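You operate a simulated robot arm through the tools that you are given. There is no shell and no other tool.

Carry out the task below with a simulated robot arm. There is one attempt and no reset: what you move stays moved.

TASK
Put things in order on the table top. At the end: the orange dryer ball from the table top stands on top of the orange care card; the green wash cup stands where the orange dryer ball stood; the clear lemon bottle stands where the green wash cup stood; the green wool roll from the table top stands where the clear lemon bottle stood; whatever was shut is shut again. Leave all else as you found it, and nothing knocked over.

It is judged by the outcome, as a careful person would: the job done as asked, and still so three seconds after it is handed in. It fails if anything else is knocked over, pushed out of place, dropped, spilled or broken.

THE ROBOT
A 7-joint arm with a two-finger parallel gripper, fixed in place. Base frame: the origin is at the foot of the arm, x ahead of it, y to its left, z up; the work surface is at about z = 0. Lengths are in mm, angles in rad, forces in N, time in s.
With the tool pointing down near the work surface it reaches from about 240 to 620 mm from the base axis. Its first joint turns from -1.152 to 1.152 rad. Payload 2.6 kg.
Tool frame: the origin (TCP) lies between the finger pads and is the grasp point; the fingertips stand 30 mm ahead of it; z points along the fingers, y is the line along which they close. The gripper opens to 94 mm. The fingers are 28 mm wide and 10 mm thick; the gripper's body (50 by 96 mm) begins 55 mm behind the TCP.
Orientation is told as [roll, pitch, yaw] about the base's x, y, z axes, in that order, counted from this pose: with the fingers straight down and closing along the base's y, the tool's x points along the base's -x, its y along +y and its z along -z.

THE INTERFACE
- The arm moves only by the tool send_rows. Its argument "commands" is a list of rows, each a list of 2 entries, a list of its own where there are three numbers: the shift along the tool's x, y, z in mm, then the turn, a rotation vector about the tool's x, y, z in rad. In form: [[[tx, ty, tz], [ax, ay, az]], ...]. A call has 1 to 20 rows; each row is the pose to reach, as a shift and turn from the pose commanded when the call began, along the tool's axes at that moment. "fingers" is the opening, from 0 (shut) to 1 (fully open), set as the call begins (left out, the last holds). Rows are played at 5 a second. More than 50 mm and 0.15 rad between two rows, or a gripper value outside its range, and nothing of the call is played. Where a pose cannot be reached the arm comes as near as it can. A force on the tool above 40 N (or 10 N above the force at the start of the call, whichever is more), or a blocked arm, ends the call early, and 0.2 s more pass. The fingers move at their own pace (about 72 mm/s each) and stop on an object; they squeeze with about 22 N. The grip force told is the motor's: it shows also when the fingers shut on nothing. Time passes only in rows, and 0.2 s behind the last, so rows that repeat a pose let the fingers close. It gives the time, the measured TCP pose, the force on the tool (base axes), the opening and the grip force at its end, in the units of the frame above (readings bear some noise), with the torque about the TCP (base axes, N m) and any sound that the robot's microphone picked up.
- Cameras (640 x 400 px; columns grow to the right, rows downward): "scene" is fixed at [26, 424, 564.9]; the picture's right is [-0.86, -0.52, 0.00], its down [-0.29, 0.47, -0.83] and it looks along [0.43, -0.71, -0.55] (base axes); focal length 363 px, centre (320, 200). "wrist" rides on the gripper at [76, 14, -102] in the tool frame; the picture's right is [-0.18, 0.98, 0.00], its down [-0.75, -0.14, -0.64] and it looks along [-0.63, -0.12, 0.77] (tool axes); focal length 243 px, centre (320, 200). There is no depth. A picture from a camera that has moved, and an enlarged one, comes with that camera's place and axes in the base frame and with its lens.
- snapshot(camera): a new picture of that camera. No time passes.
- enlarge(camera, box): a new picture of the part [left, top, right, bottom] of that camera's present view, enlarged. No time passes.
- sign_off(): hands the job in; it is judged then, once.

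Places have to be worked out from the pictures, the camera data and where the tool is seen. Open the gripper and draw the arm clear of the work before you hand the job in, unless the task says otherwise.

The tools are called as name(argument=value, ...) on one line, values as JSON. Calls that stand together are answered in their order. send_rows: Moves the arm, as the interface text tells. Its arguments: {"type":"object","properties":{"commands":{"type":"array"},"fingers":{"type":"number"}},"required":["commands"]} The other tools are called the same way: snapshot (camera) takes a picture; enlarge (camera, box) takes an enlarged picture of a part of a camera's view; sign_off () hands the job in.

At the start:

```text
time_s: 0.0
tcp_pos: [436.6, 61.9, 254.0]
tcp_rot: [0.0, -0.001, -0.001]
force: [-0.4, -0.1, -0.2]
ft_torque: [0.01, -0.06, -0.01]
width: 93.8
grip_force: 0.1
```

scene: 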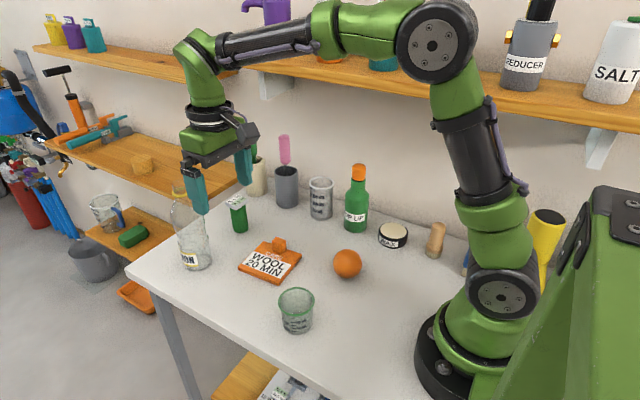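
wrist: 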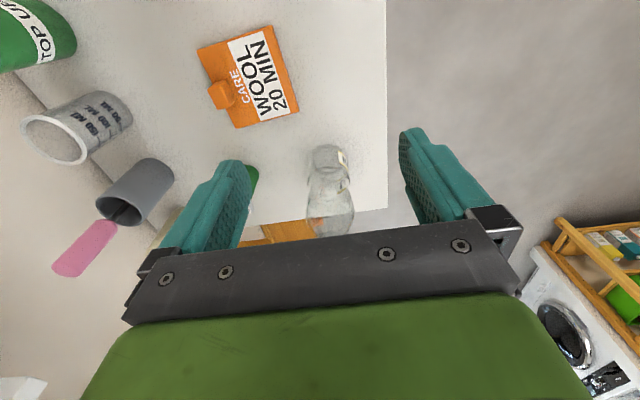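

I'll first look closely at the table from both cameras before moving anything.

enlarge(camera="scene", box=[120, 120, 320, 245])

enlarge(camera="scene", box=[220, 140, 480, 340])

enlarge(camera="scene", box=[120, 150, 320, 350])

enlarge(camera="wrist", box=[160, 0, 440, 250])

```text
3.20 times, centred on (220, 182) of scene
camera zoom: at [26.0, 424.0, 564.9], right [-0.86, -0.52, 0.0], down [-0.29, 0.47, -0.83], along [0.43, -0.71, -0.55], focal length 1162 px, centre (640, 256)
```

zoom: 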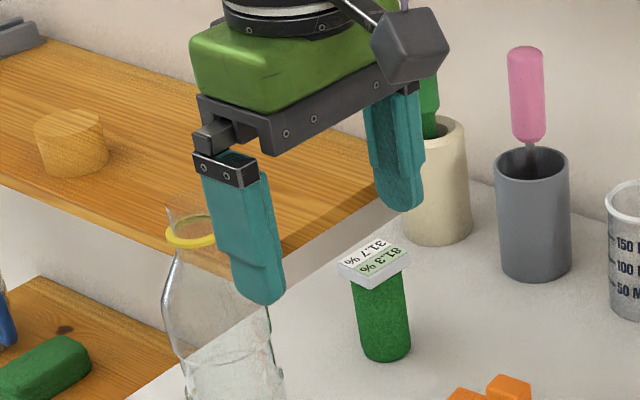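

```text
2.00 times, centred on (350, 240) of scene
camera zoom: at [26.0, 424.0, 564.9], right [-0.86, -0.52, 0.0], down [-0.29, 0.47, -0.83], along [0.43, -0.71, -0.55], focal length 726 px, centre (260, 120)
```

zoom: 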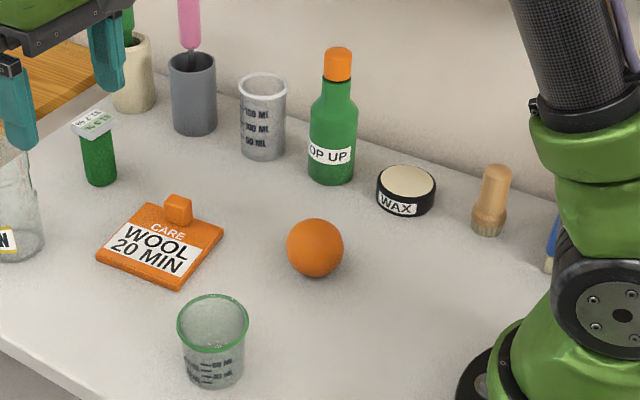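

```text
2.00 times, centred on (220, 250) of scene
camera zoom: at [26.0, 424.0, 564.9], right [-0.86, -0.52, 0.0], down [-0.29, 0.47, -0.83], along [0.43, -0.71, -0.55], focal length 726 px, centre (520, 100)
```

zoom: 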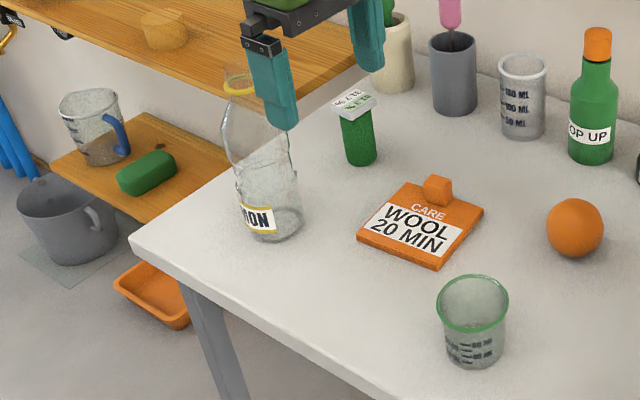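

```text
1.60 times, centred on (300, 125) of wrist
camera zoom: at [359.0, 76.3, 356.4], right [0.18, 0.98, 0.0], down [0.75, -0.14, 0.64], along [0.63, -0.12, -0.77], focal length 388 px, centre (352, 320)
```

zoom: 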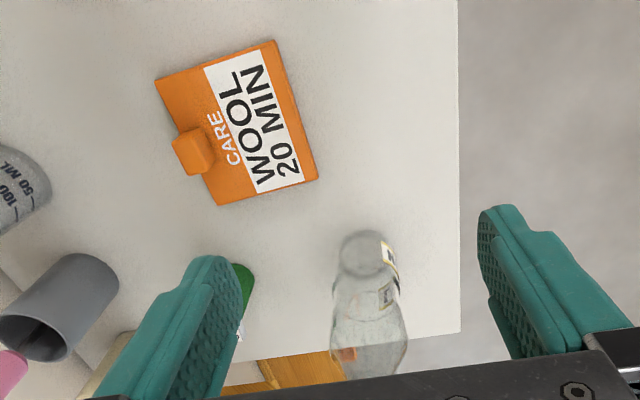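

I'll zoom in on the roll with the white top, the card with its orange block, the bottle mouth, and the ball/cup to understand shapes and sizes.

enlarge(camera="scene", box=[210, 180, 270, 240])

enlarge(camera="scene", box=[230, 225, 310, 290])

enlarge(camera="scene", box=[160, 170, 230, 280])

enlarge(camera="scene", box=[265, 235, 375, 345])

```text
6.67 times, centred on (240, 210) of scene
camera zoom: at [26.0, 424.0, 564.9], right [-0.86, -0.52, 0.0], down [-0.29, 0.47, -0.83], along [0.43, -0.71, -0.55], focal length 2422 px, centre (853, 133)
```

zoom: 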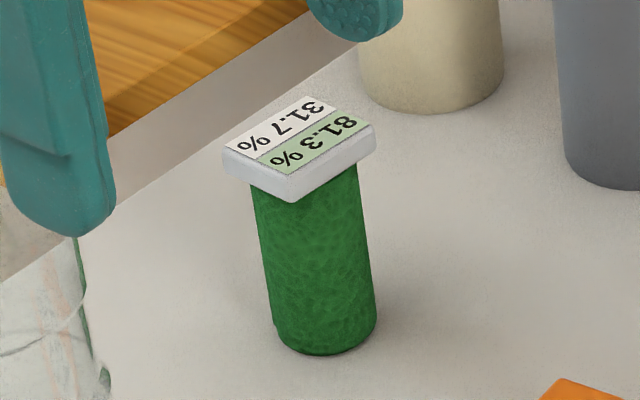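

```text
6.15 times, centred on (270, 258) of scene
camera zoom: at [26.0, 424.0, 564.9], right [-0.86, -0.52, 0.0], down [-0.29, 0.47, -0.83], along [0.43, -0.71, -0.55], focal length 2236 px, centre (628, -154)
```

zoom: 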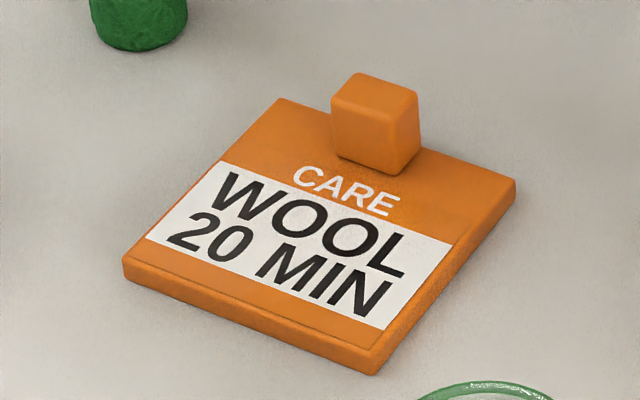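

```text
3.64 times, centred on (195, 225) of scene
camera zoom: at [26.0, 424.0, 564.9], right [-0.86, -0.52, 0.0], down [-0.29, 0.47, -0.83], along [0.43, -0.71, -0.55], focal length 1321 px, centre (774, 109)
```

zoom: 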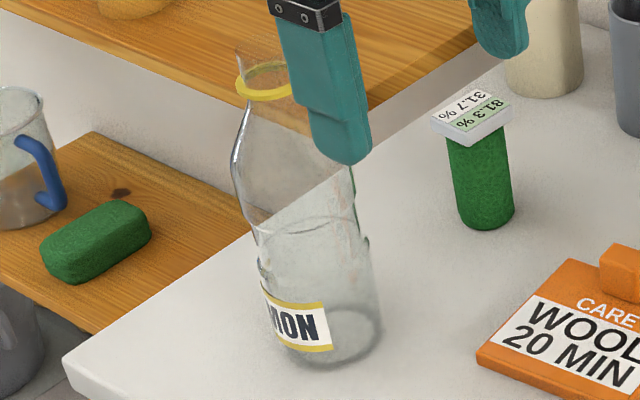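

```text
3.64 times, centred on (320, 290) of scene
camera zoom: at [26.0, 424.0, 564.9], right [-0.86, -0.52, 0.0], down [-0.29, 0.47, -0.83], along [0.43, -0.71, -0.55], focal length 1321 px, centre (320, -127)
```

zoom: 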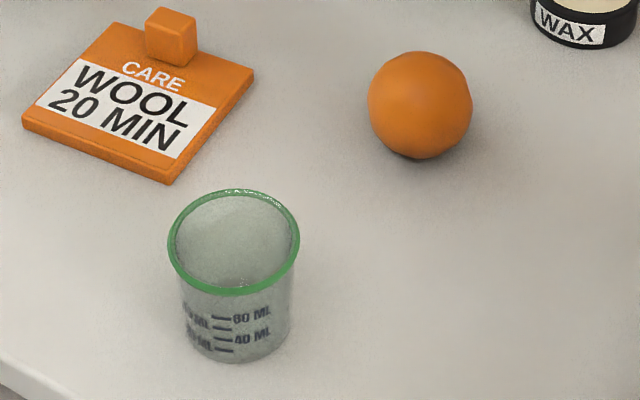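

The white-topped green roll is near (570,-88), the bottle near (576,51), the cup near (286,73), the ball near (268,-89), the card centred near (429,-30) with a block on its -y side. I'll draw back the arm so the wrist camera sees the bottle and roll from the side.

send_rows(commands=[[[40, 0, 0], [0, 0, 0]], [[80, 0, 0], [0, 0, 0]], [[120, 0, 0], [0, 0, 0]], [[150, 0, 0], [0, 0, 0]], [[150, 0, 0], [0, 0, 0]]], fingers=1)

snapshot(camera="wrist")

snapshot(camera="scene")

```text
time_s: 1.2
tcp_pos: [285.2, 62.7, 253.8]
tcp_rot: [0.0, 0.0, 0.001]
force: [0.5, -0.1, 0.7]
ft_torque: [-0.03, 0.01, 0.0]
width: 94.1
grip_force: 0.1
```

```text
taken
camera wrist: at [208.2, 75.8, 356.2], right [0.18, 0.98, 0.0], down [0.75, -0.14, 0.64], along [0.63, -0.12, -0.77], focal length 243 px, centre (320, 200)
```

wrist: 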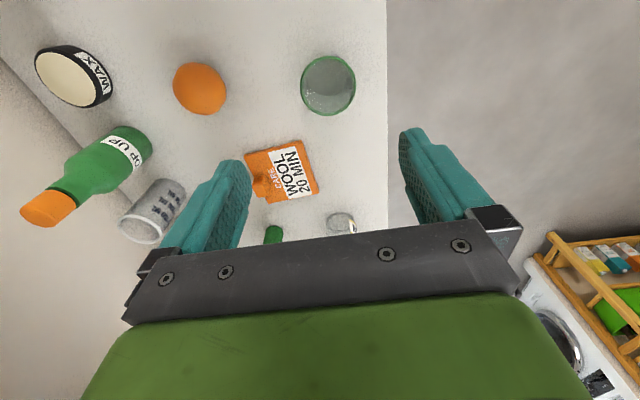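

```text
taken
```

scene: 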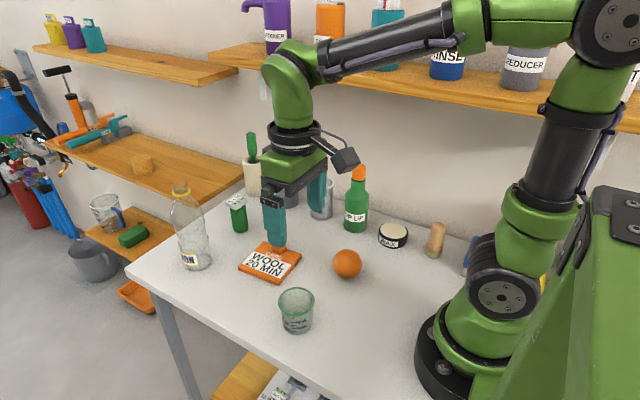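

The bottle is now unobstructed; I'll enlarge the scene view of bottle and roll, and the wrist view of ball, cup and card for accurate places.

enlarge(camera="scene", box=[155, 175, 265, 285])

enlarge(camera="wrist", box=[150, 30, 390, 180])

enlarge(camera="wrist", box=[220, 130, 400, 250])

```text
3.64 times, centred on (210, 230) of scene
camera zoom: at [25.9, 424.0, 564.9], right [-0.86, -0.52, 0.0], down [-0.29, 0.47, -0.83], along [0.43, -0.71, -0.55], focal length 1321 px, centre (720, 91)
```

zoom: 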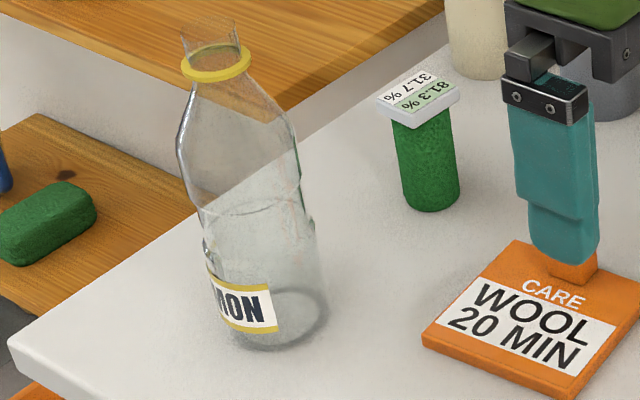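

```text
2.67 times, centred on (270, 105) of wrist
camera zoom: at [208.2, 75.8, 356.2], right [0.18, 0.98, 0.0], down [0.75, -0.14, 0.64], along [0.63, -0.12, -0.77], focal length 647 px, centre (453, 453)
```

zoom: 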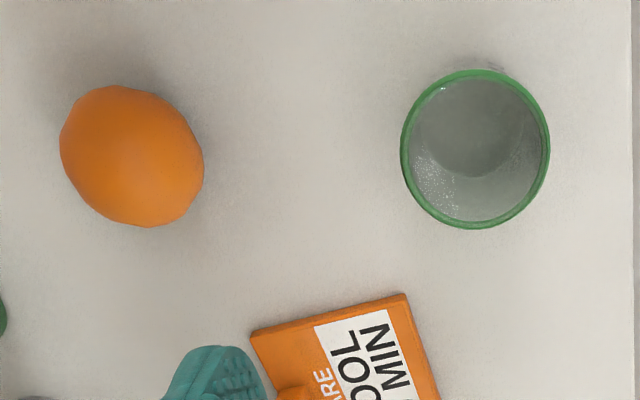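

```text
3.33 times, centred on (310, 190) of wrist
camera zoom: at [208.2, 75.8, 356.2], right [0.18, 0.98, 0.0], down [0.75, -0.14, 0.64], along [0.63, -0.12, -0.77], focal length 809 px, centre (353, 233)
```

zoom: 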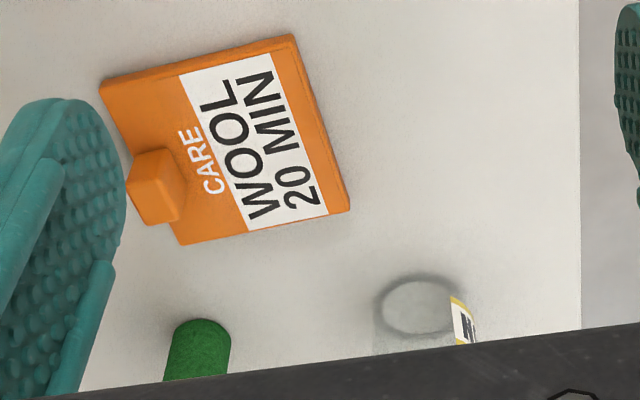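

Triangulating both cameras: ball (268.5,-89, r≈30), cup (287,72, rim ≈60 high), bottle (567,52), roll (570,-90). I'll swing above the ball while turning the tool 90°, so the fingers close along x and will clear the block on the card at placing.

send_rows(commands=[[[1.5, -13.8, 0], [0, 0, 0.1428]], [[3, -27.6, 0], [0, 0, 0.2856]], [[4.5, -41.4, 0], [0, 0, 0.4284]], [[6, -55.2, 10], [0, 0, 0.5712]], [[7.5, -69, 20], [0, 0, 0.714]], [[9, -82.8, 30], [0, 0, 0.8568]], [[10.5, -96.6, 40], [0, 0, 0.9996]], [[12, -110.4, 55], [0, 0, 1.1424]], [[13.5, -124.2, 70], [0, 0, 1.2852]], [[15, -138, 85], [0, 0, 1.428]], [[16.7, -151.7, 100], [0, 0, 1.5708]], [[16.7, -151.7, 104], [0, 0, 1.5708]], [[16.7, -151.7, 104], [0, 0, 1.5708]]], fingers=1)

snapshot(camera="wrist")

snapshot(camera="scene")

```text
time_s: 4.0
tcp_pos: [269.5, -89.8, 150.8]
tcp_rot: [0.001, 0.0, -1.572]
force: [0.0, -0.1, 0.5]
ft_torque: [-0.01, -0.03, -0.01]
width: 94.1
grip_force: 0.1
```

```text
taken
camera wrist: at [282.5, -13.4, 252.0], right [0.98, -0.19, 0.0], down [-0.14, -0.75, 0.64], along [-0.12, -0.63, -0.77], focal length 243 px, centre (320, 200)
```

wrist: 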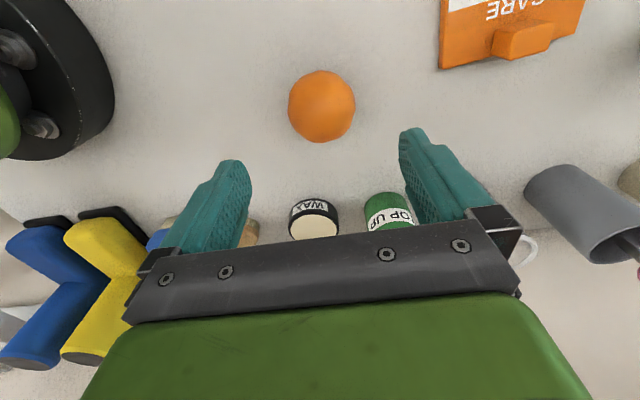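

```text
taken
```

scene: 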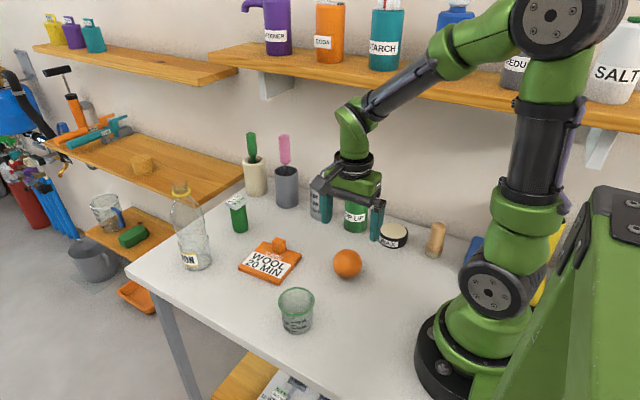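

The ball sits between the finger lines at about (269.5,-88). I descend to TCP z≈38 with the fingers open, straddling it along x.

send_rows(commands=[[[1.5, 0, 28], [0, 0, 0]], [[1.5, 0, 56], [0, 0, 0]], [[1.5, 0, 84], [0, 0, 0]], [[1.5, 0, 102], [0, 0, 0]], [[1.5, 0, 112], [0, 0, 0]], [[1.5, 0, 112], [0, 0, 0]]], fingers=1)

snapshot(camera="wrist")

enlarge(camera="scene", box=[270, 160, 430, 290])

```text
time_s: 5.4
tcp_pos: [269.1, -87.2, 39.3]
tcp_rot: [0.0, 0.001, -1.57]
force: [0.0, 0.0, 0.2]
ft_torque: [0.01, 0.01, -0.01]
width: 93.9
grip_force: 0.0
```

```text
taken
camera wrist: at [283.1, -11.8, 140.1], right [0.98, -0.18, 0.0], down [-0.14, -0.75, 0.64], along [-0.12, -0.63, -0.77], focal length 243 px, centre (320, 200)
```

wrist: 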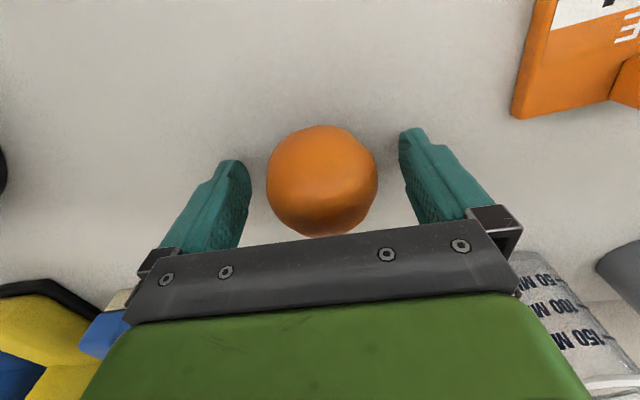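

```text
3.08 times, centred on (350, 225) of scene
camera zoom: at [26.0, 424.0, 564.9], right [-0.86, -0.52, 0.0], down [-0.29, 0.47, -0.83], along [0.43, -0.71, -0.55], focal length 1118 px, centre (228, 123)
```

zoom: 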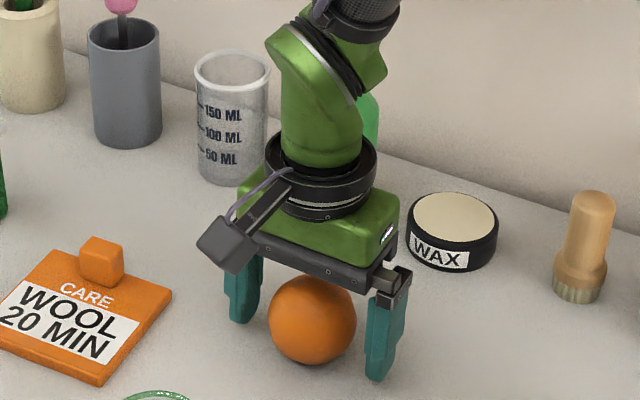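

Ball centre reads (270,-88.5), between the pads. I close the fingers, nudging 1 mm in -y.

send_rows(commands=[[[-1, 0, 0], [0, 0, 0]], [[-1, 0, 0], [0, 0, 0]], [[-1, 0, 0], [0, 0, 0]], [[-1, 0, 0], [0, 0, 0]]], fingers=0)

snapshot(camera="wrist")

```text
time_s: 6.4
tcp_pos: [269.4, -89.4, 38.5]
tcp_rot: [0.001, -0.001, -1.571]
force: [0.5, 1.2, 0.2]
ft_torque: [0.0, -0.03, 0.01]
width: 61.7
grip_force: 21.8
```

```text
taken
camera wrist: at [282.9, -12.7, 140.3], right [0.98, -0.18, 0.0], down [-0.14, -0.75, 0.64], along [-0.12, -0.63, -0.77], focal length 243 px, centre (320, 200)
```

wrist: 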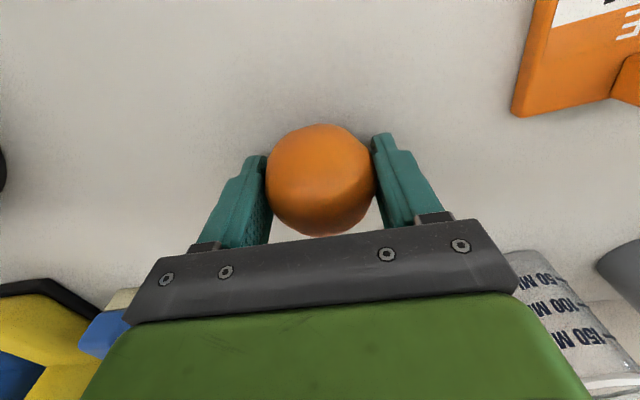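

Gripped at 61.7 mm width (ball radius ≈31). I lift straight up 90 mm.

send_rows(commands=[[[0, 0, -10], [0, 0, 0]], [[0, 0, -30], [0, 0, 0]], [[0, 0, -60], [0, 0, 0]], [[0, 0, -90], [0, 0, 0]], [[0, 0, -90], [0, 0, 0]]], fingers=0)

snapshot(camera="scene")

snapshot(camera="wrist")

```text
time_s: 7.6
tcp_pos: [269.5, -89.1, 130.0]
tcp_rot: [0.0, 0.001, -1.571]
force: [-0.2, 0.6, -0.4]
ft_torque: [-0.04, -0.03, -0.05]
width: 61.8
grip_force: 21.8
```

```text
taken
```

scene: 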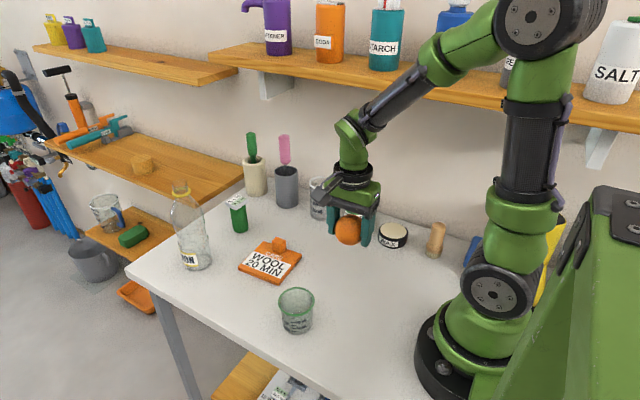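

```text
taken
camera wrist: at [282.3, -13.2, 231.0], right [0.98, -0.18, 0.0], down [-0.14, -0.75, 0.64], along [-0.12, -0.63, -0.77], focal length 243 px, centre (320, 200)
```

wrist: 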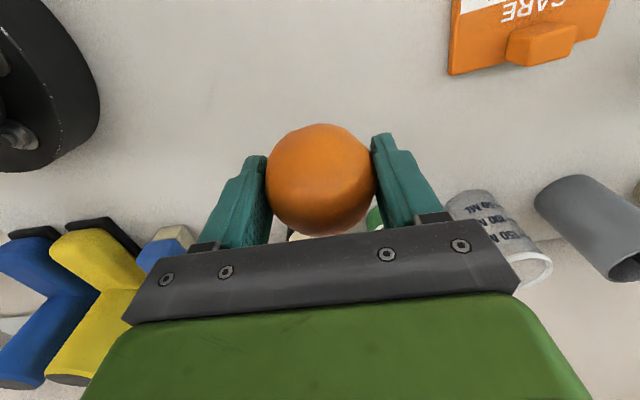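

The ball is held cleanly. I carry it over the card at about (429,-25), staying at z≈130.

send_rows(commands=[[[11, 27, 0], [0, 0, 0]], [[22, 54, 0], [0, 0, 0]], [[33, 81, 0], [0, 0, 0]], [[44, 108, 0], [0, 0, 0]], [[55, 135, 0], [0, 0, 0]], [[64, 159, 0], [0, 0, 0]], [[64, 159, 0], [0, 0, 0]]], fingers=0)

snapshot(camera="wrist")

enlarge(camera="scene", box=[200, 150, 340, 290])

```text
time_s: 9.2
tcp_pos: [428.4, -26.9, 127.5]
tcp_rot: [-0.001, -0.001, -1.571]
force: [-0.3, -0.2, 0.0]
ft_torque: [-0.04, -0.02, 0.0]
width: 61.3
grip_force: 21.9
```

```text
taken
camera wrist: at [442.0, 49.8, 230.1], right [0.98, -0.18, 0.0], down [-0.14, -0.75, 0.64], along [-0.12, -0.63, -0.77], focal length 243 px, centre (320, 200)
```

wrist: 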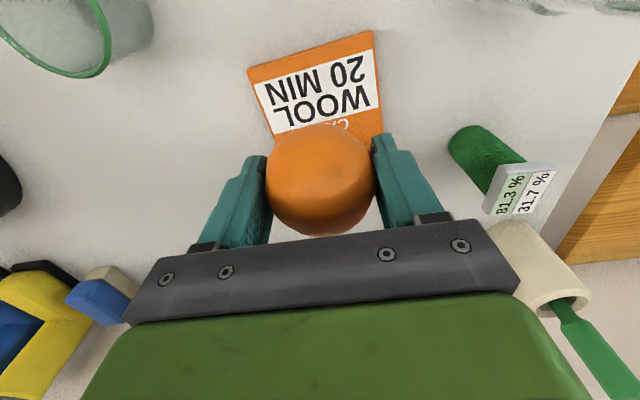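

```text
2.86 times, centred on (270, 220) of scene
camera zoom: at [26.0, 424.0, 564.9], right [-0.86, -0.52, 0.0], down [-0.29, 0.47, -0.83], along [0.43, -0.71, -0.55], focal length 1038 px, centre (463, 143)
```

zoom: 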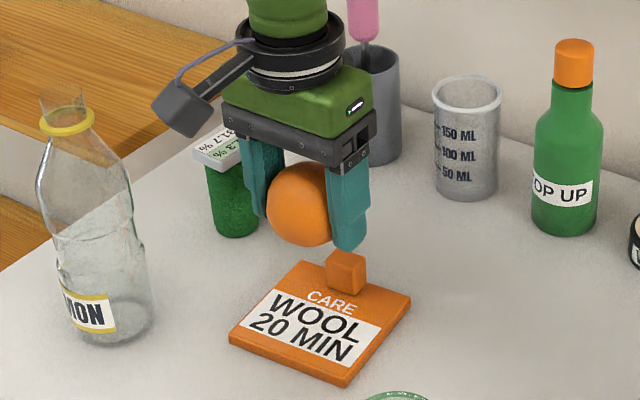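

The card's +y edge runs (375,16)–(478,24), so its centre is about (429,-29) with the block beyond y≈-62. My ball at (428,-27) is well placed; I lower to just above the card.

send_rows(commands=[[[0.5, 0.5, 20], [0, 0, 0]], [[0.5, 0.5, 40], [0, 0, 0]], [[0.5, 0.5, 58], [0, 0, 0]], [[0.5, 0.5, 68], [0, 0, 0]], [[0.5, 0.5, 72], [0, 0, 0]], [[0.5, 0.5, 72], [0, 0, 0]]], fingers=0)

enlarge(camera="scene", box=[220, 190, 320, 290])

snapshot(camera="wrist")

```text
time_s: 10.6
tcp_pos: [429.6, -25.1, 55.0]
tcp_rot: [0.0, 0.0, -1.573]
force: [-0.2, 0.3, -0.1]
ft_torque: [-0.01, 0.0, 0.01]
width: 61.6
grip_force: 22.4
```

```text
4.00 times, centred on (270, 240) of scene
camera zoom: at [26.0, 424.0, 564.9], right [-0.86, -0.52, 0.0], down [-0.29, 0.47, -0.83], along [0.43, -0.71, -0.55], focal length 1453 px, centre (520, 40)
```

zoom: 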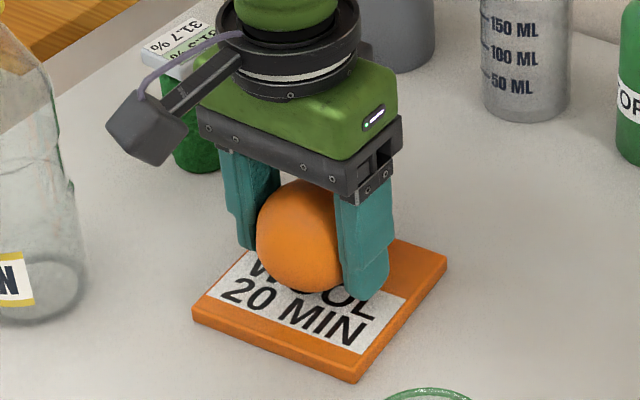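

```text
taken
camera wrist: at [442.7, 51.7, 158.2], right [0.98, -0.18, 0.0], down [-0.14, -0.75, 0.64], along [-0.12, -0.63, -0.77], focal length 243 px, centre (320, 200)
```

wrist: 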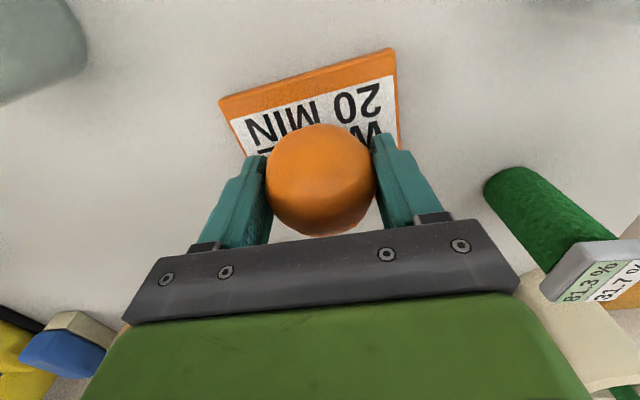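

No contact yet at z=55 (free reading). I descend in small steps, watching the force for contact with the card.

send_rows(commands=[[[0, 0, 1.5], [0, 0, 0]], [[0, 0, 3], [0, 0, 0]], [[0, 0, 3], [0, 0, 0]]], fingers=0)

send_rows(commands=[[[0, 0, 1], [0, 0, 0]], [[0, 0, 2], [0, 0, 0]], [[0, 0, 2], [0, 0, 0]]], fingers=0)

```text
time_s: 11.4
tcp_pos: [429.0, -25.4, 52.2]
tcp_rot: [0.0, 0.001, -1.571]
force: [-0.9, -0.4, -0.6]
ft_torque: [0.01, 0.0, 0.01]
width: 61.1
grip_force: 22.0
```

```text
time_s: 12.2
tcp_pos: [428.0, -24.8, 50.6]
tcp_rot: [0.0, 0.0, -1.571]
force: [-0.5, 0.0, 0.1]
ft_torque: [0.02, 0.0, -0.03]
width: 61.4
grip_force: 22.1
```

Still no contact at z≈50.5; I continue in 1 mm steps.

send_rows(commands=[[[0, 0, 0.5], [0, 0, 0]], [[0, 0, 1], [0, 0, 0]], [[0, 0, 1], [0, 0, 0]]], fingers=0)

send_rows(commands=[[[0, 0, 0.5], [0, 0, 0]], [[0, 0, 1], [0, 0, 0]], [[0, 0, 1], [0, 0, 0]]], fingers=0)

enlarge(camera="scene", box=[235, 220, 305, 290])

```text
time_s: 13.0
tcp_pos: [428.9, -24.4, 49.8]
tcp_rot: [0.0, 0.0, -1.57]
force: [-0.7, -0.3, 0.1]
ft_torque: [0.01, 0.02, 0.01]
width: 61.4
grip_force: 21.9
```

```text
time_s: 13.8
tcp_pos: [428.0, -24.8, 48.9]
tcp_rot: [0.002, 0.001, -1.572]
force: [0.1, -0.8, 0.2]
ft_torque: [0.01, 0.0, -0.01]
width: 61.1
grip_force: 22.0
```

```text
5.71 times, centred on (270, 255) of scene
camera zoom: at [26.0, 424.0, 564.9], right [-0.86, -0.52, 0.0], down [-0.29, 0.47, -0.83], along [0.43, -0.71, -0.55], focal length 2076 px, centre (606, -114)
```

zoom: 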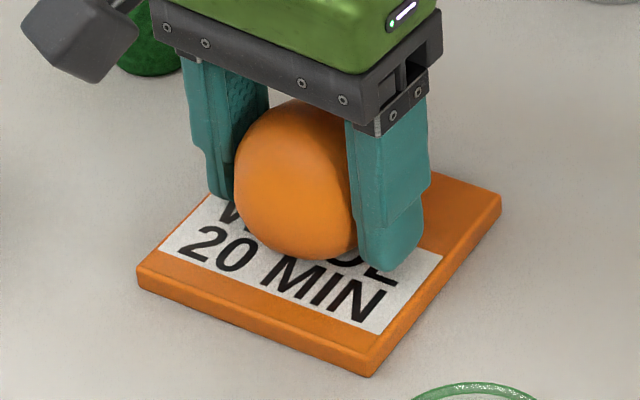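

Still free at ≈48.9. I continue by 1 mm steps until contact.

send_rows(commands=[[[0, 0, 0.5], [0, 0, 0]], [[0, 0, 1], [0, 0, 0]], [[0, 0, 1], [0, 0, 0]]], fingers=0)

send_rows(commands=[[[0, 0, 0.5], [0, 0, 0]], [[0, 0, 1], [0, 0, 0]], [[0, 0, 1], [0, 0, 0]]], fingers=0)

```text
time_s: 14.6
tcp_pos: [428.5, -24.8, 48.8]
tcp_rot: [0.0, 0.0, -1.571]
force: [-0.9, 0.5, 11.7]
ft_torque: [-0.01, 0.08, 0.0]
width: 61.1
grip_force: 22.2
```

```text
time_s: 15.4
tcp_pos: [429.7, -26.0, 48.3]
tcp_rot: [0.001, 0.0, -1.572]
force: [-3.3, -2.4, 23.0]
ft_torque: [-0.13, 0.18, -0.04]
width: 61.3
grip_force: 22.1
```

Contact with the card (11.7 then 23 N). I back off 1.7 mm so the ball just rests, then check the force.

send_rows(commands=[[[0, 0, -0.8], [0, 0, 0]], [[0, 0, -1.5], [0, 0, 0]], [[0, 0, -1.5], [0, 0, 0]], [[0, 0, -1.5], [0, 0, 0]]], fingers=0)

```text
time_s: 16.4
tcp_pos: [428.3, -25.2, 48.1]
tcp_rot: [0.0, 0.001, -1.571]
force: [2.7, 0.4, 5.7]
ft_torque: [0.01, -0.07, 0.05]
width: 60.9
grip_force: 21.8
```

The ball rests with about 5 N of light contact. I open the fingers to let go, holding the arm still.

send_rows(commands=[[[0, 0, -0.3], [0, 0, 0]], [[0, 0, -0.3], [0, 0, 0]], [[0, 0, -0.3], [0, 0, 0]], [[0, 0, -0.3], [0, 0, 0]]], fingers=0.72)

snapshot(camera="wrist")

enlarge(camera="scene", box=[235, 220, 305, 290])

```text
time_s: 17.4
tcp_pos: [428.8, -26.0, 48.2]
tcp_rot: [0.0, 0.0, -1.572]
force: [0.2, 0.7, -0.2]
ft_torque: [0.0, -0.02, 0.0]
width: 67.5
grip_force: 0.0
```

```text
taken
camera wrist: at [442.3, 51.3, 151.1], right [0.98, -0.18, 0.0], down [-0.14, -0.75, 0.64], along [-0.12, -0.63, -0.77], focal length 243 px, centre (320, 200)
```

wrist: 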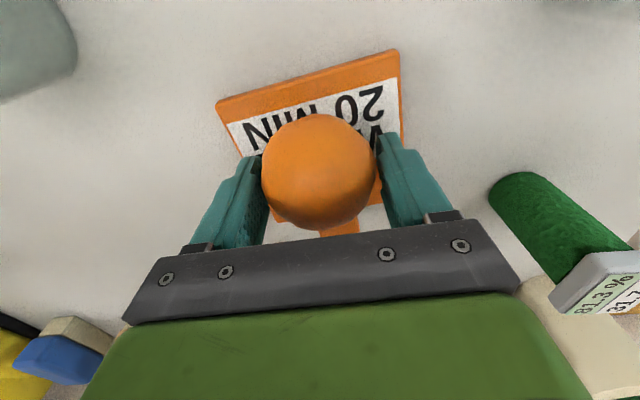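

```text
5.71 times, centred on (270, 255) of scene
camera zoom: at [26.0, 424.0, 564.9], right [-0.86, -0.52, 0.0], down [-0.29, 0.47, -0.83], along [0.43, -0.71, -0.55], focal length 2076 px, centre (606, -114)
```

zoom: 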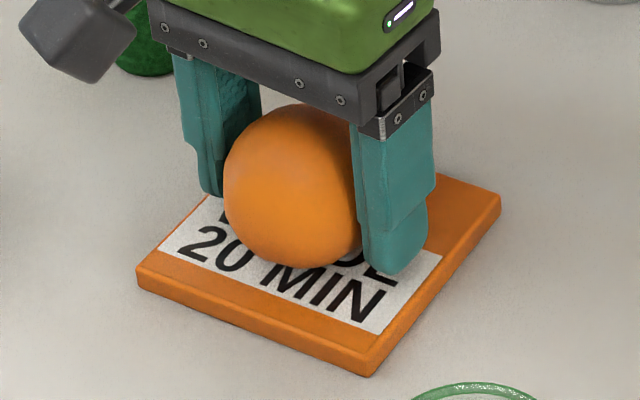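

The ball seems to have shifted a few mm toward +y after release. I hold one short moment to see whether it settles or keeps rolling.

send_rows(commands=[[[0, 0, 0], [0, 0, 0]]], fingers=0.72)

snapshot(camera="wrist")

```text
time_s: 17.8
tcp_pos: [428.7, -24.4, 49.2]
tcp_rot: [-0.001, 0.0, -1.571]
force: [0.4, 0.4, 0.0]
ft_torque: [-0.01, -0.01, 0.0]
width: 67.7
grip_force: 0.1
```

```text
taken
camera wrist: at [442.4, 51.3, 151.1], right [0.98, -0.18, 0.0], down [-0.14, -0.75, 0.64], along [-0.12, -0.63, -0.77], focal length 243 px, centre (320, 200)
```

wrist: 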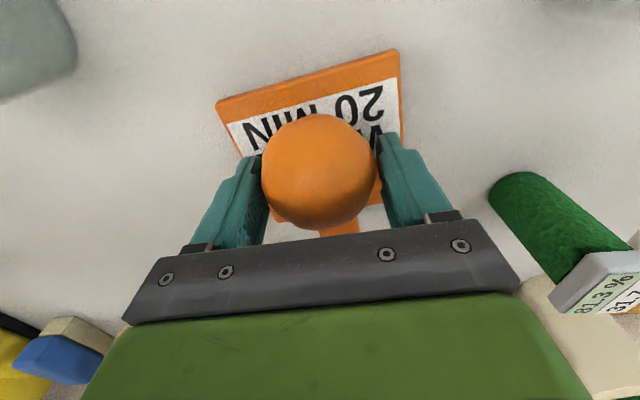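

Two identical pictures: the ball has settled at about (429,-20) on the card. I open the fingers further and lift straight up.

send_rows(commands=[[[0, 0, 0], [0, 0, 0]], [[0, 0, -10], [0, 0, 0]], [[0, 0, -30], [0, 0, 0]], [[0, 0, -60], [0, 0, 0]], [[0, 0, -90], [0, 0, 0]], [[0, 0, -120], [0, 0, 0]], [[0, 0, -120], [0, 0, 0]]], fingers=1)

snapshot(camera="wrist")

enlarge(camera="scene", box=[230, 200, 330, 290])

```text
time_s: 19.4
tcp_pos: [428.2, -24.6, 169.6]
tcp_rot: [0.0, -0.001, -1.571]
force: [0.0, -0.6, -0.4]
ft_torque: [0.01, 0.02, 0.0]
width: 94.2
grip_force: 0.1
```

```text
taken
camera wrist: at [441.8, 51.1, 272.2], right [0.98, -0.18, 0.0], down [-0.14, -0.75, 0.64], along [-0.12, -0.63, -0.77], focal length 243 px, centre (320, 200)
```

wrist: 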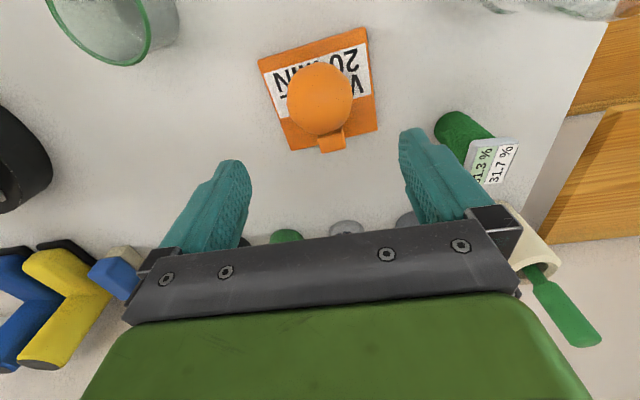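

```text
4.44 times, centred on (280, 245) of scene
camera zoom: at [25.9, 424.0, 564.9], right [-0.86, -0.52, 0.0], down [-0.29, 0.47, -0.83], along [0.43, -0.71, -0.55], focal length 1614 px, centre (498, 0)
```

zoom: 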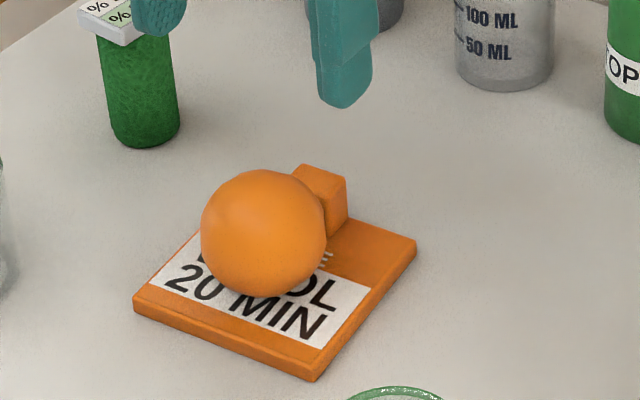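

The ball stands steadily on the card at about (429,-19). Next the cup: I move above it at (287,72), keeping the same tool turn, and check alignment.

send_rows(commands=[[[20, -28, 0], [0, 0, 0]], [[40, -56, 0], [0, 0, 0]], [[60, -84, 0], [0, 0, 0]], [[80, -112, 10], [0, 0, 0]], [[96.6, -141, 20], [0, 0, 0]], [[96.6, -141, 20], [0, 0, 0]]], fingers=1)

snapshot(camera="wrist")

enlarge(camera="scene", box=[220, 200, 380, 350])

```text
time_s: 20.8
tcp_pos: [290.0, 72.6, 147.9]
tcp_rot: [0.001, 0.0, -1.571]
force: [0.2, -0.1, 0.7]
ft_torque: [-0.01, 0.0, 0.0]
width: 93.9
grip_force: 0.1
```

```text
taken
camera wrist: at [303.1, 149.2, 250.1], right [0.98, -0.18, 0.0], down [-0.14, -0.75, 0.64], along [-0.12, -0.63, -0.77], focal length 243 px, centre (320, 200)
```

wrist: 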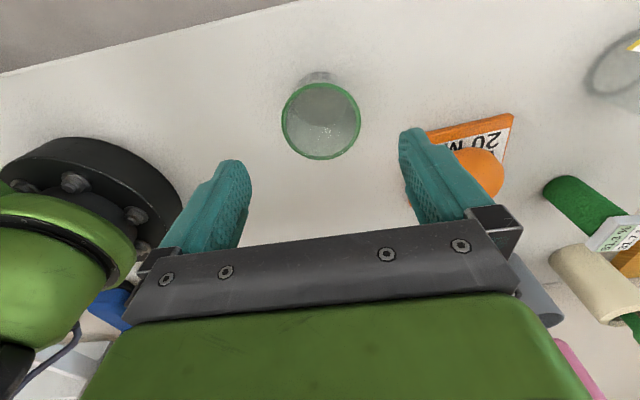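

```text
2.67 times, centred on (300, 275) of scene
camera zoom: at [25.9, 424.0, 564.9], right [-0.86, -0.52, 0.0], down [-0.29, 0.47, -0.83], along [0.43, -0.71, -0.55], focal length 969 px, centre (373, 0)
```

zoom: 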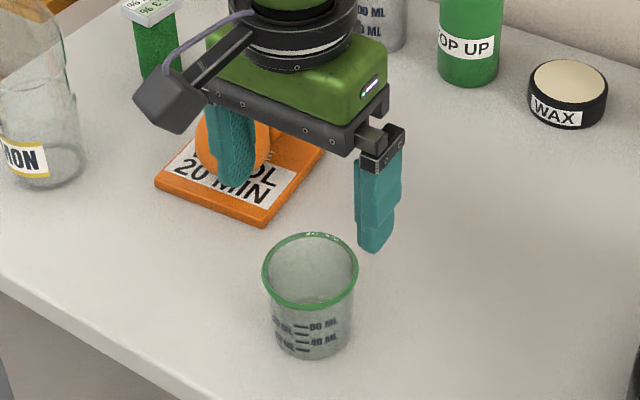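

Rim centre reads about (289,74). I descend around the cup to TCP z≈45 and check the view again before closing.

send_rows(commands=[[[0.5, -1, 25], [0, 0, 0]], [[0.5, -1, 50], [0, 0, 0]], [[0.5, -1, 75], [0, 0, 0]], [[0.5, -1, 95], [0, 0, 0]], [[0.5, -1, 105], [0, 0, 0]], [[0.5, -1, 105], [0, 0, 0]]], fingers=1)

snapshot(camera="wrist")

enlarge(camera="scene", box=[240, 240, 360, 350])

```text
time_s: 22.2
tcp_pos: [287.5, 71.4, 43.3]
tcp_rot: [0.001, 0.0, -1.571]
force: [0.2, -0.5, -0.2]
ft_torque: [-0.04, -0.03, -0.01]
width: 94.2
grip_force: 0.1
```

```text
taken
camera wrist: at [301.0, 148.8, 145.3], right [0.98, -0.18, 0.0], down [-0.14, -0.75, 0.64], along [-0.12, -0.63, -0.77], focal length 243 px, centre (320, 200)
```

wrist: 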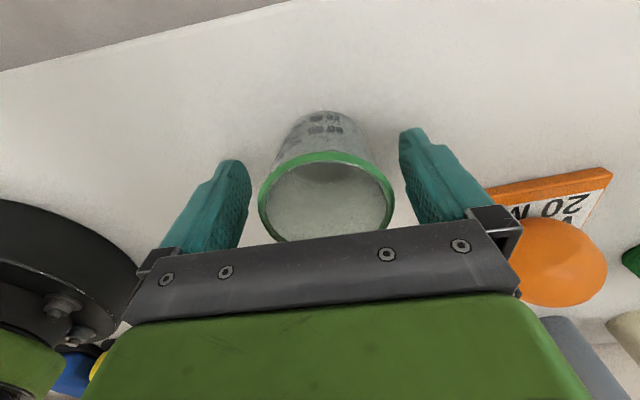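

```text
3.64 times, centred on (300, 295) of scene
camera zoom: at [26.0, 424.0, 564.9], right [-0.86, -0.52, 0.0], down [-0.29, 0.47, -0.83], along [0.43, -0.71, -0.55], focal length 1321 px, centre (393, -146)
```

zoom: 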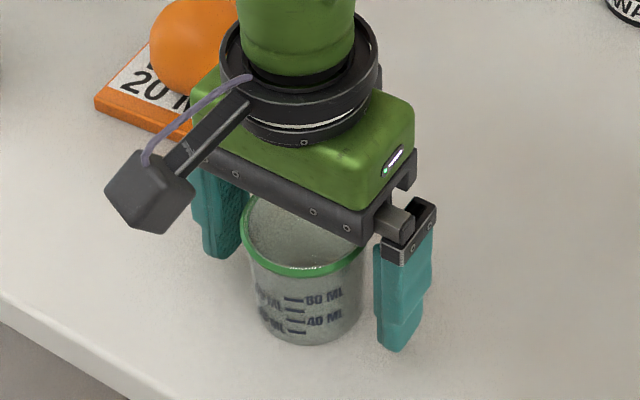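

The cup is centred between the fingers. I close on it here.

send_rows(commands=[[[0, 0, 0], [0, 0, 0]], [[0, 0, 0], [0, 0, 0]], [[0, 0, 0], [0, 0, 0]], [[0, 0, 0], [0, 0, 0]]], fingers=0)

snapshot(camera="wrist")

enlarge(camera="scene", box=[240, 240, 360, 350])

```text
time_s: 23.2
tcp_pos: [287.6, 72.3, 42.9]
tcp_rot: [0.0, -0.001, -1.57]
force: [0.3, -0.6, 0.2]
ft_torque: [0.01, -0.03, -0.02]
width: 60.2
grip_force: 22.1
```

```text
taken
camera wrist: at [301.1, 148.8, 145.5], right [0.98, -0.18, 0.0], down [-0.14, -0.75, 0.64], along [-0.12, -0.63, -0.77], focal length 243 px, centre (320, 200)
```

wrist: 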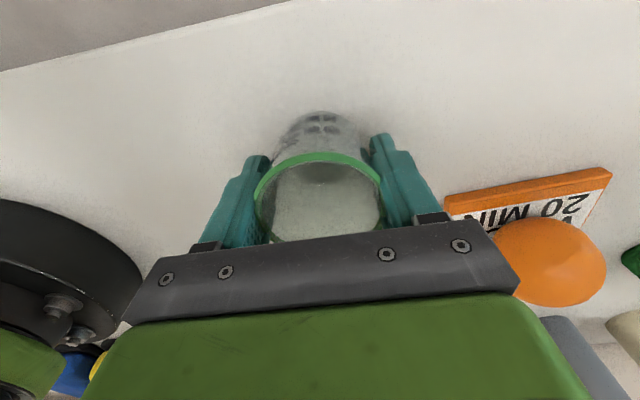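

```text
3.64 times, centred on (300, 295) of scene
camera zoom: at [26.0, 424.0, 564.9], right [-0.86, -0.52, 0.0], down [-0.29, 0.47, -0.83], along [0.43, -0.71, -0.55], focal length 1321 px, centre (393, -146)
```

zoom: 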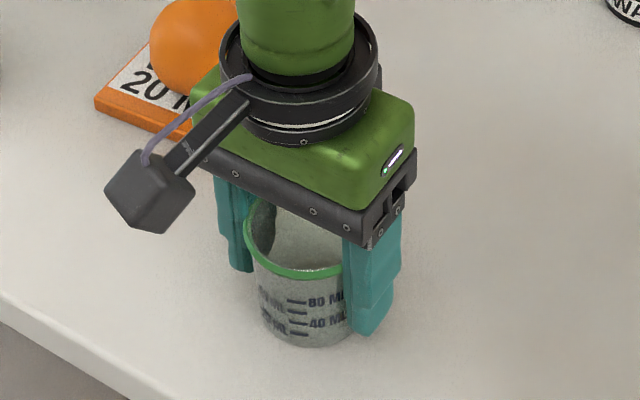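

Gripped at 60.2 mm. I lift straight up slowly and check that the cup hangs upright.

send_rows(commands=[[[0, 0, -8], [0, 0, 0]], [[0, 0, -25], [0, 0, 0]], [[0, 0, -50], [0, 0, 0]], [[0, 0, -75], [0, 0, 0]], [[0, 0, -75], [0, 0, 0]]], fingers=0)

snapshot(camera="wrist")

enlarge(camera="scene", box=[220, 180, 380, 340])

```text
time_s: 24.4
tcp_pos: [286.1, 73.4, 119.3]
tcp_rot: [0.0, 0.001, -1.571]
force: [-0.4, -0.2, 0.1]
ft_torque: [-0.07, -0.01, 0.0]
width: 60.4
grip_force: 22.0
```

```text
taken
camera wrist: at [300.8, 148.8, 221.9], right [0.98, -0.18, 0.0], down [-0.14, -0.75, 0.64], along [-0.12, -0.63, -0.77], focal length 243 px, centre (320, 200)
```

wrist: 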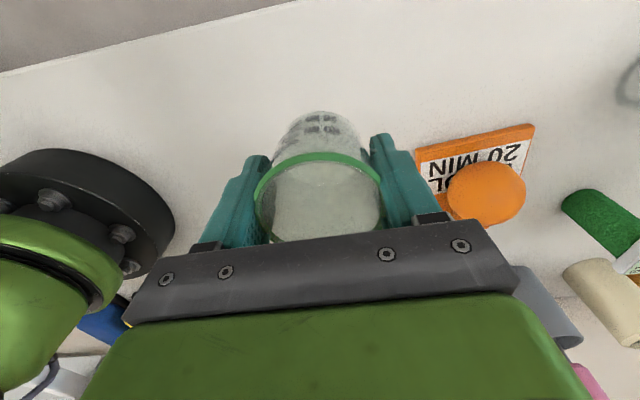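

```text
2.50 times, centred on (300, 260) of scene
camera zoom: at [25.9, 424.0, 564.9], right [-0.86, -0.52, 0.0], down [-0.29, 0.47, -0.83], along [0.43, -0.71, -0.55], focal length 908 px, centre (370, 50)
```

zoom: 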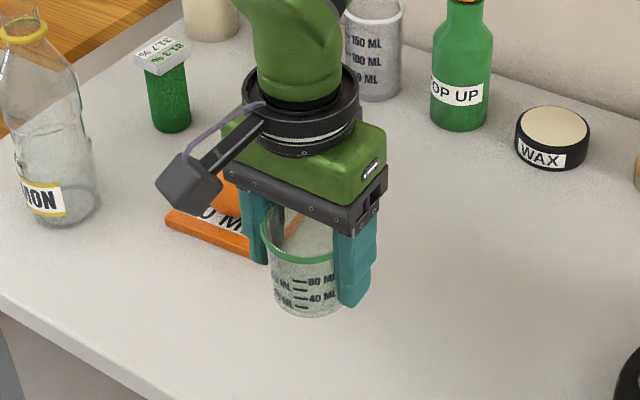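

The cup is held upright. I carry it to above the ball's old place (269.5,-88.5).

send_rows(commands=[[[-25, -3, 0], [0, 0, 0]], [[-52, -6, 0], [0, 0, 0]], [[-80, -9, 0], [0, 0, 0]], [[-108, -12, 0], [0, 0, 0]], [[-136, -15, 0], [0, 0, 0]], [[-161.5, -17.5, 0], [0, 0, 0]], [[-161.5, -17.5, 0], [0, 0, 0]]], fingers=0)

send_rows(commands=[[[0, 0, 20], [0, 0, 0]], [[0, 0, 40], [0, 0, 0]], [[0, 0, 56], [0, 0, 0]], [[0, 0, 68], [0, 0, 0]], [[0, 0, 68], [0, 0, 0]]], fingers=0)

snapshot(camera="wrist")

enlarge(camera="scene", box=[270, 180, 430, 320])

```text
time_s: 26.0
tcp_pos: [268.8, -89.2, 119.1]
tcp_rot: [0.0, 0.0, -1.571]
force: [0.4, 0.1, -0.7]
ft_torque: [-0.01, 0.01, 0.0]
width: 60.1
grip_force: 21.7
```

```text
time_s: 27.2
tcp_pos: [269.5, -89.1, 51.4]
tcp_rot: [-0.001, -0.001, -1.571]
force: [-0.1, 0.5, -0.5]
ft_torque: [0.0, -0.01, -0.02]
width: 60.4
grip_force: 22.2
```

```text
taken
camera wrist: at [283.1, -13.2, 153.0], right [0.98, -0.18, 0.0], down [-0.14, -0.75, 0.64], along [-0.12, -0.63, -0.77], focal length 243 px, centre (320, 200)
```

wrist: 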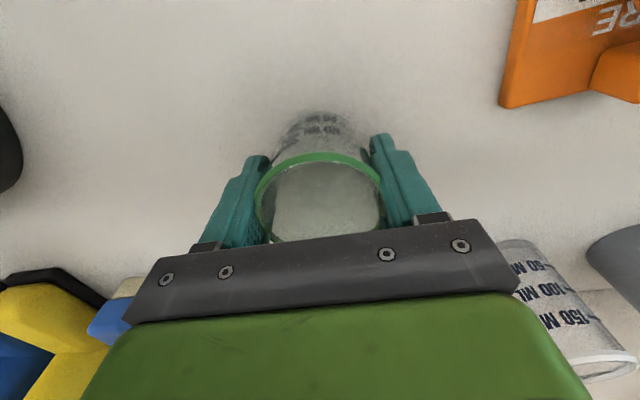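

```text
2.86 times, centred on (350, 250) of scene
camera zoom: at [26.0, 424.0, 564.9], right [-0.86, -0.52, 0.0], down [-0.29, 0.47, -0.83], along [0.43, -0.71, -0.55], focal length 1038 px, centre (234, 57)
```

zoom: 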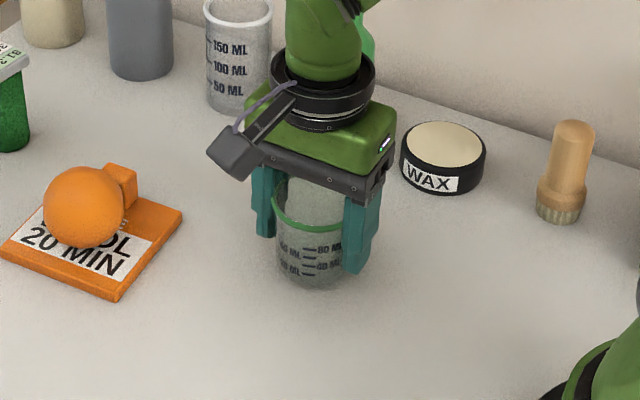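

Cup is above the place; it was gripped with TCP z≈43. I go down to about 45 and then by 1 mm until contact.

send_rows(commands=[[[0, 0, 3], [0, 0, 0]], [[0, 0, 6], [0, 0, 0]], [[0, 0, 6], [0, 0, 0]]], fingers=0)

send_rows(commands=[[[0, 0, 0.6], [0, 0, 0]], [[0, 0, 1.2], [0, 0, 0]], [[0, 0, 1.2], [0, 0, 0]]], fingers=0)

send_rows(commands=[[[0, 0, 0.5], [0, 0, 0]], [[0, 0, 1], [0, 0, 0]], [[0, 0, 1], [0, 0, 0]]], fingers=0)

```text
time_s: 28.0
tcp_pos: [268.5, -89.1, 44.5]
tcp_rot: [0.001, -0.001, -1.572]
force: [0.1, 0.5, 0.1]
ft_torque: [-0.02, 0.0, -0.03]
width: 60.1
grip_force: 21.6
```

```text
time_s: 28.8
tcp_pos: [269.3, -89.1, 43.6]
tcp_rot: [0.001, 0.001, -1.571]
force: [0.2, 0.8, 0.0]
ft_torque: [0.0, 0.02, 0.0]
width: 60.4
grip_force: 22.5
```

```text
time_s: 29.6
tcp_pos: [269.2, -89.5, 42.0]
tcp_rot: [0.003, 0.002, -1.57]
force: [-1.9, -0.1, 10.5]
ft_torque: [-0.02, 0.04, -0.01]
width: 60.2
grip_force: 22.6
```

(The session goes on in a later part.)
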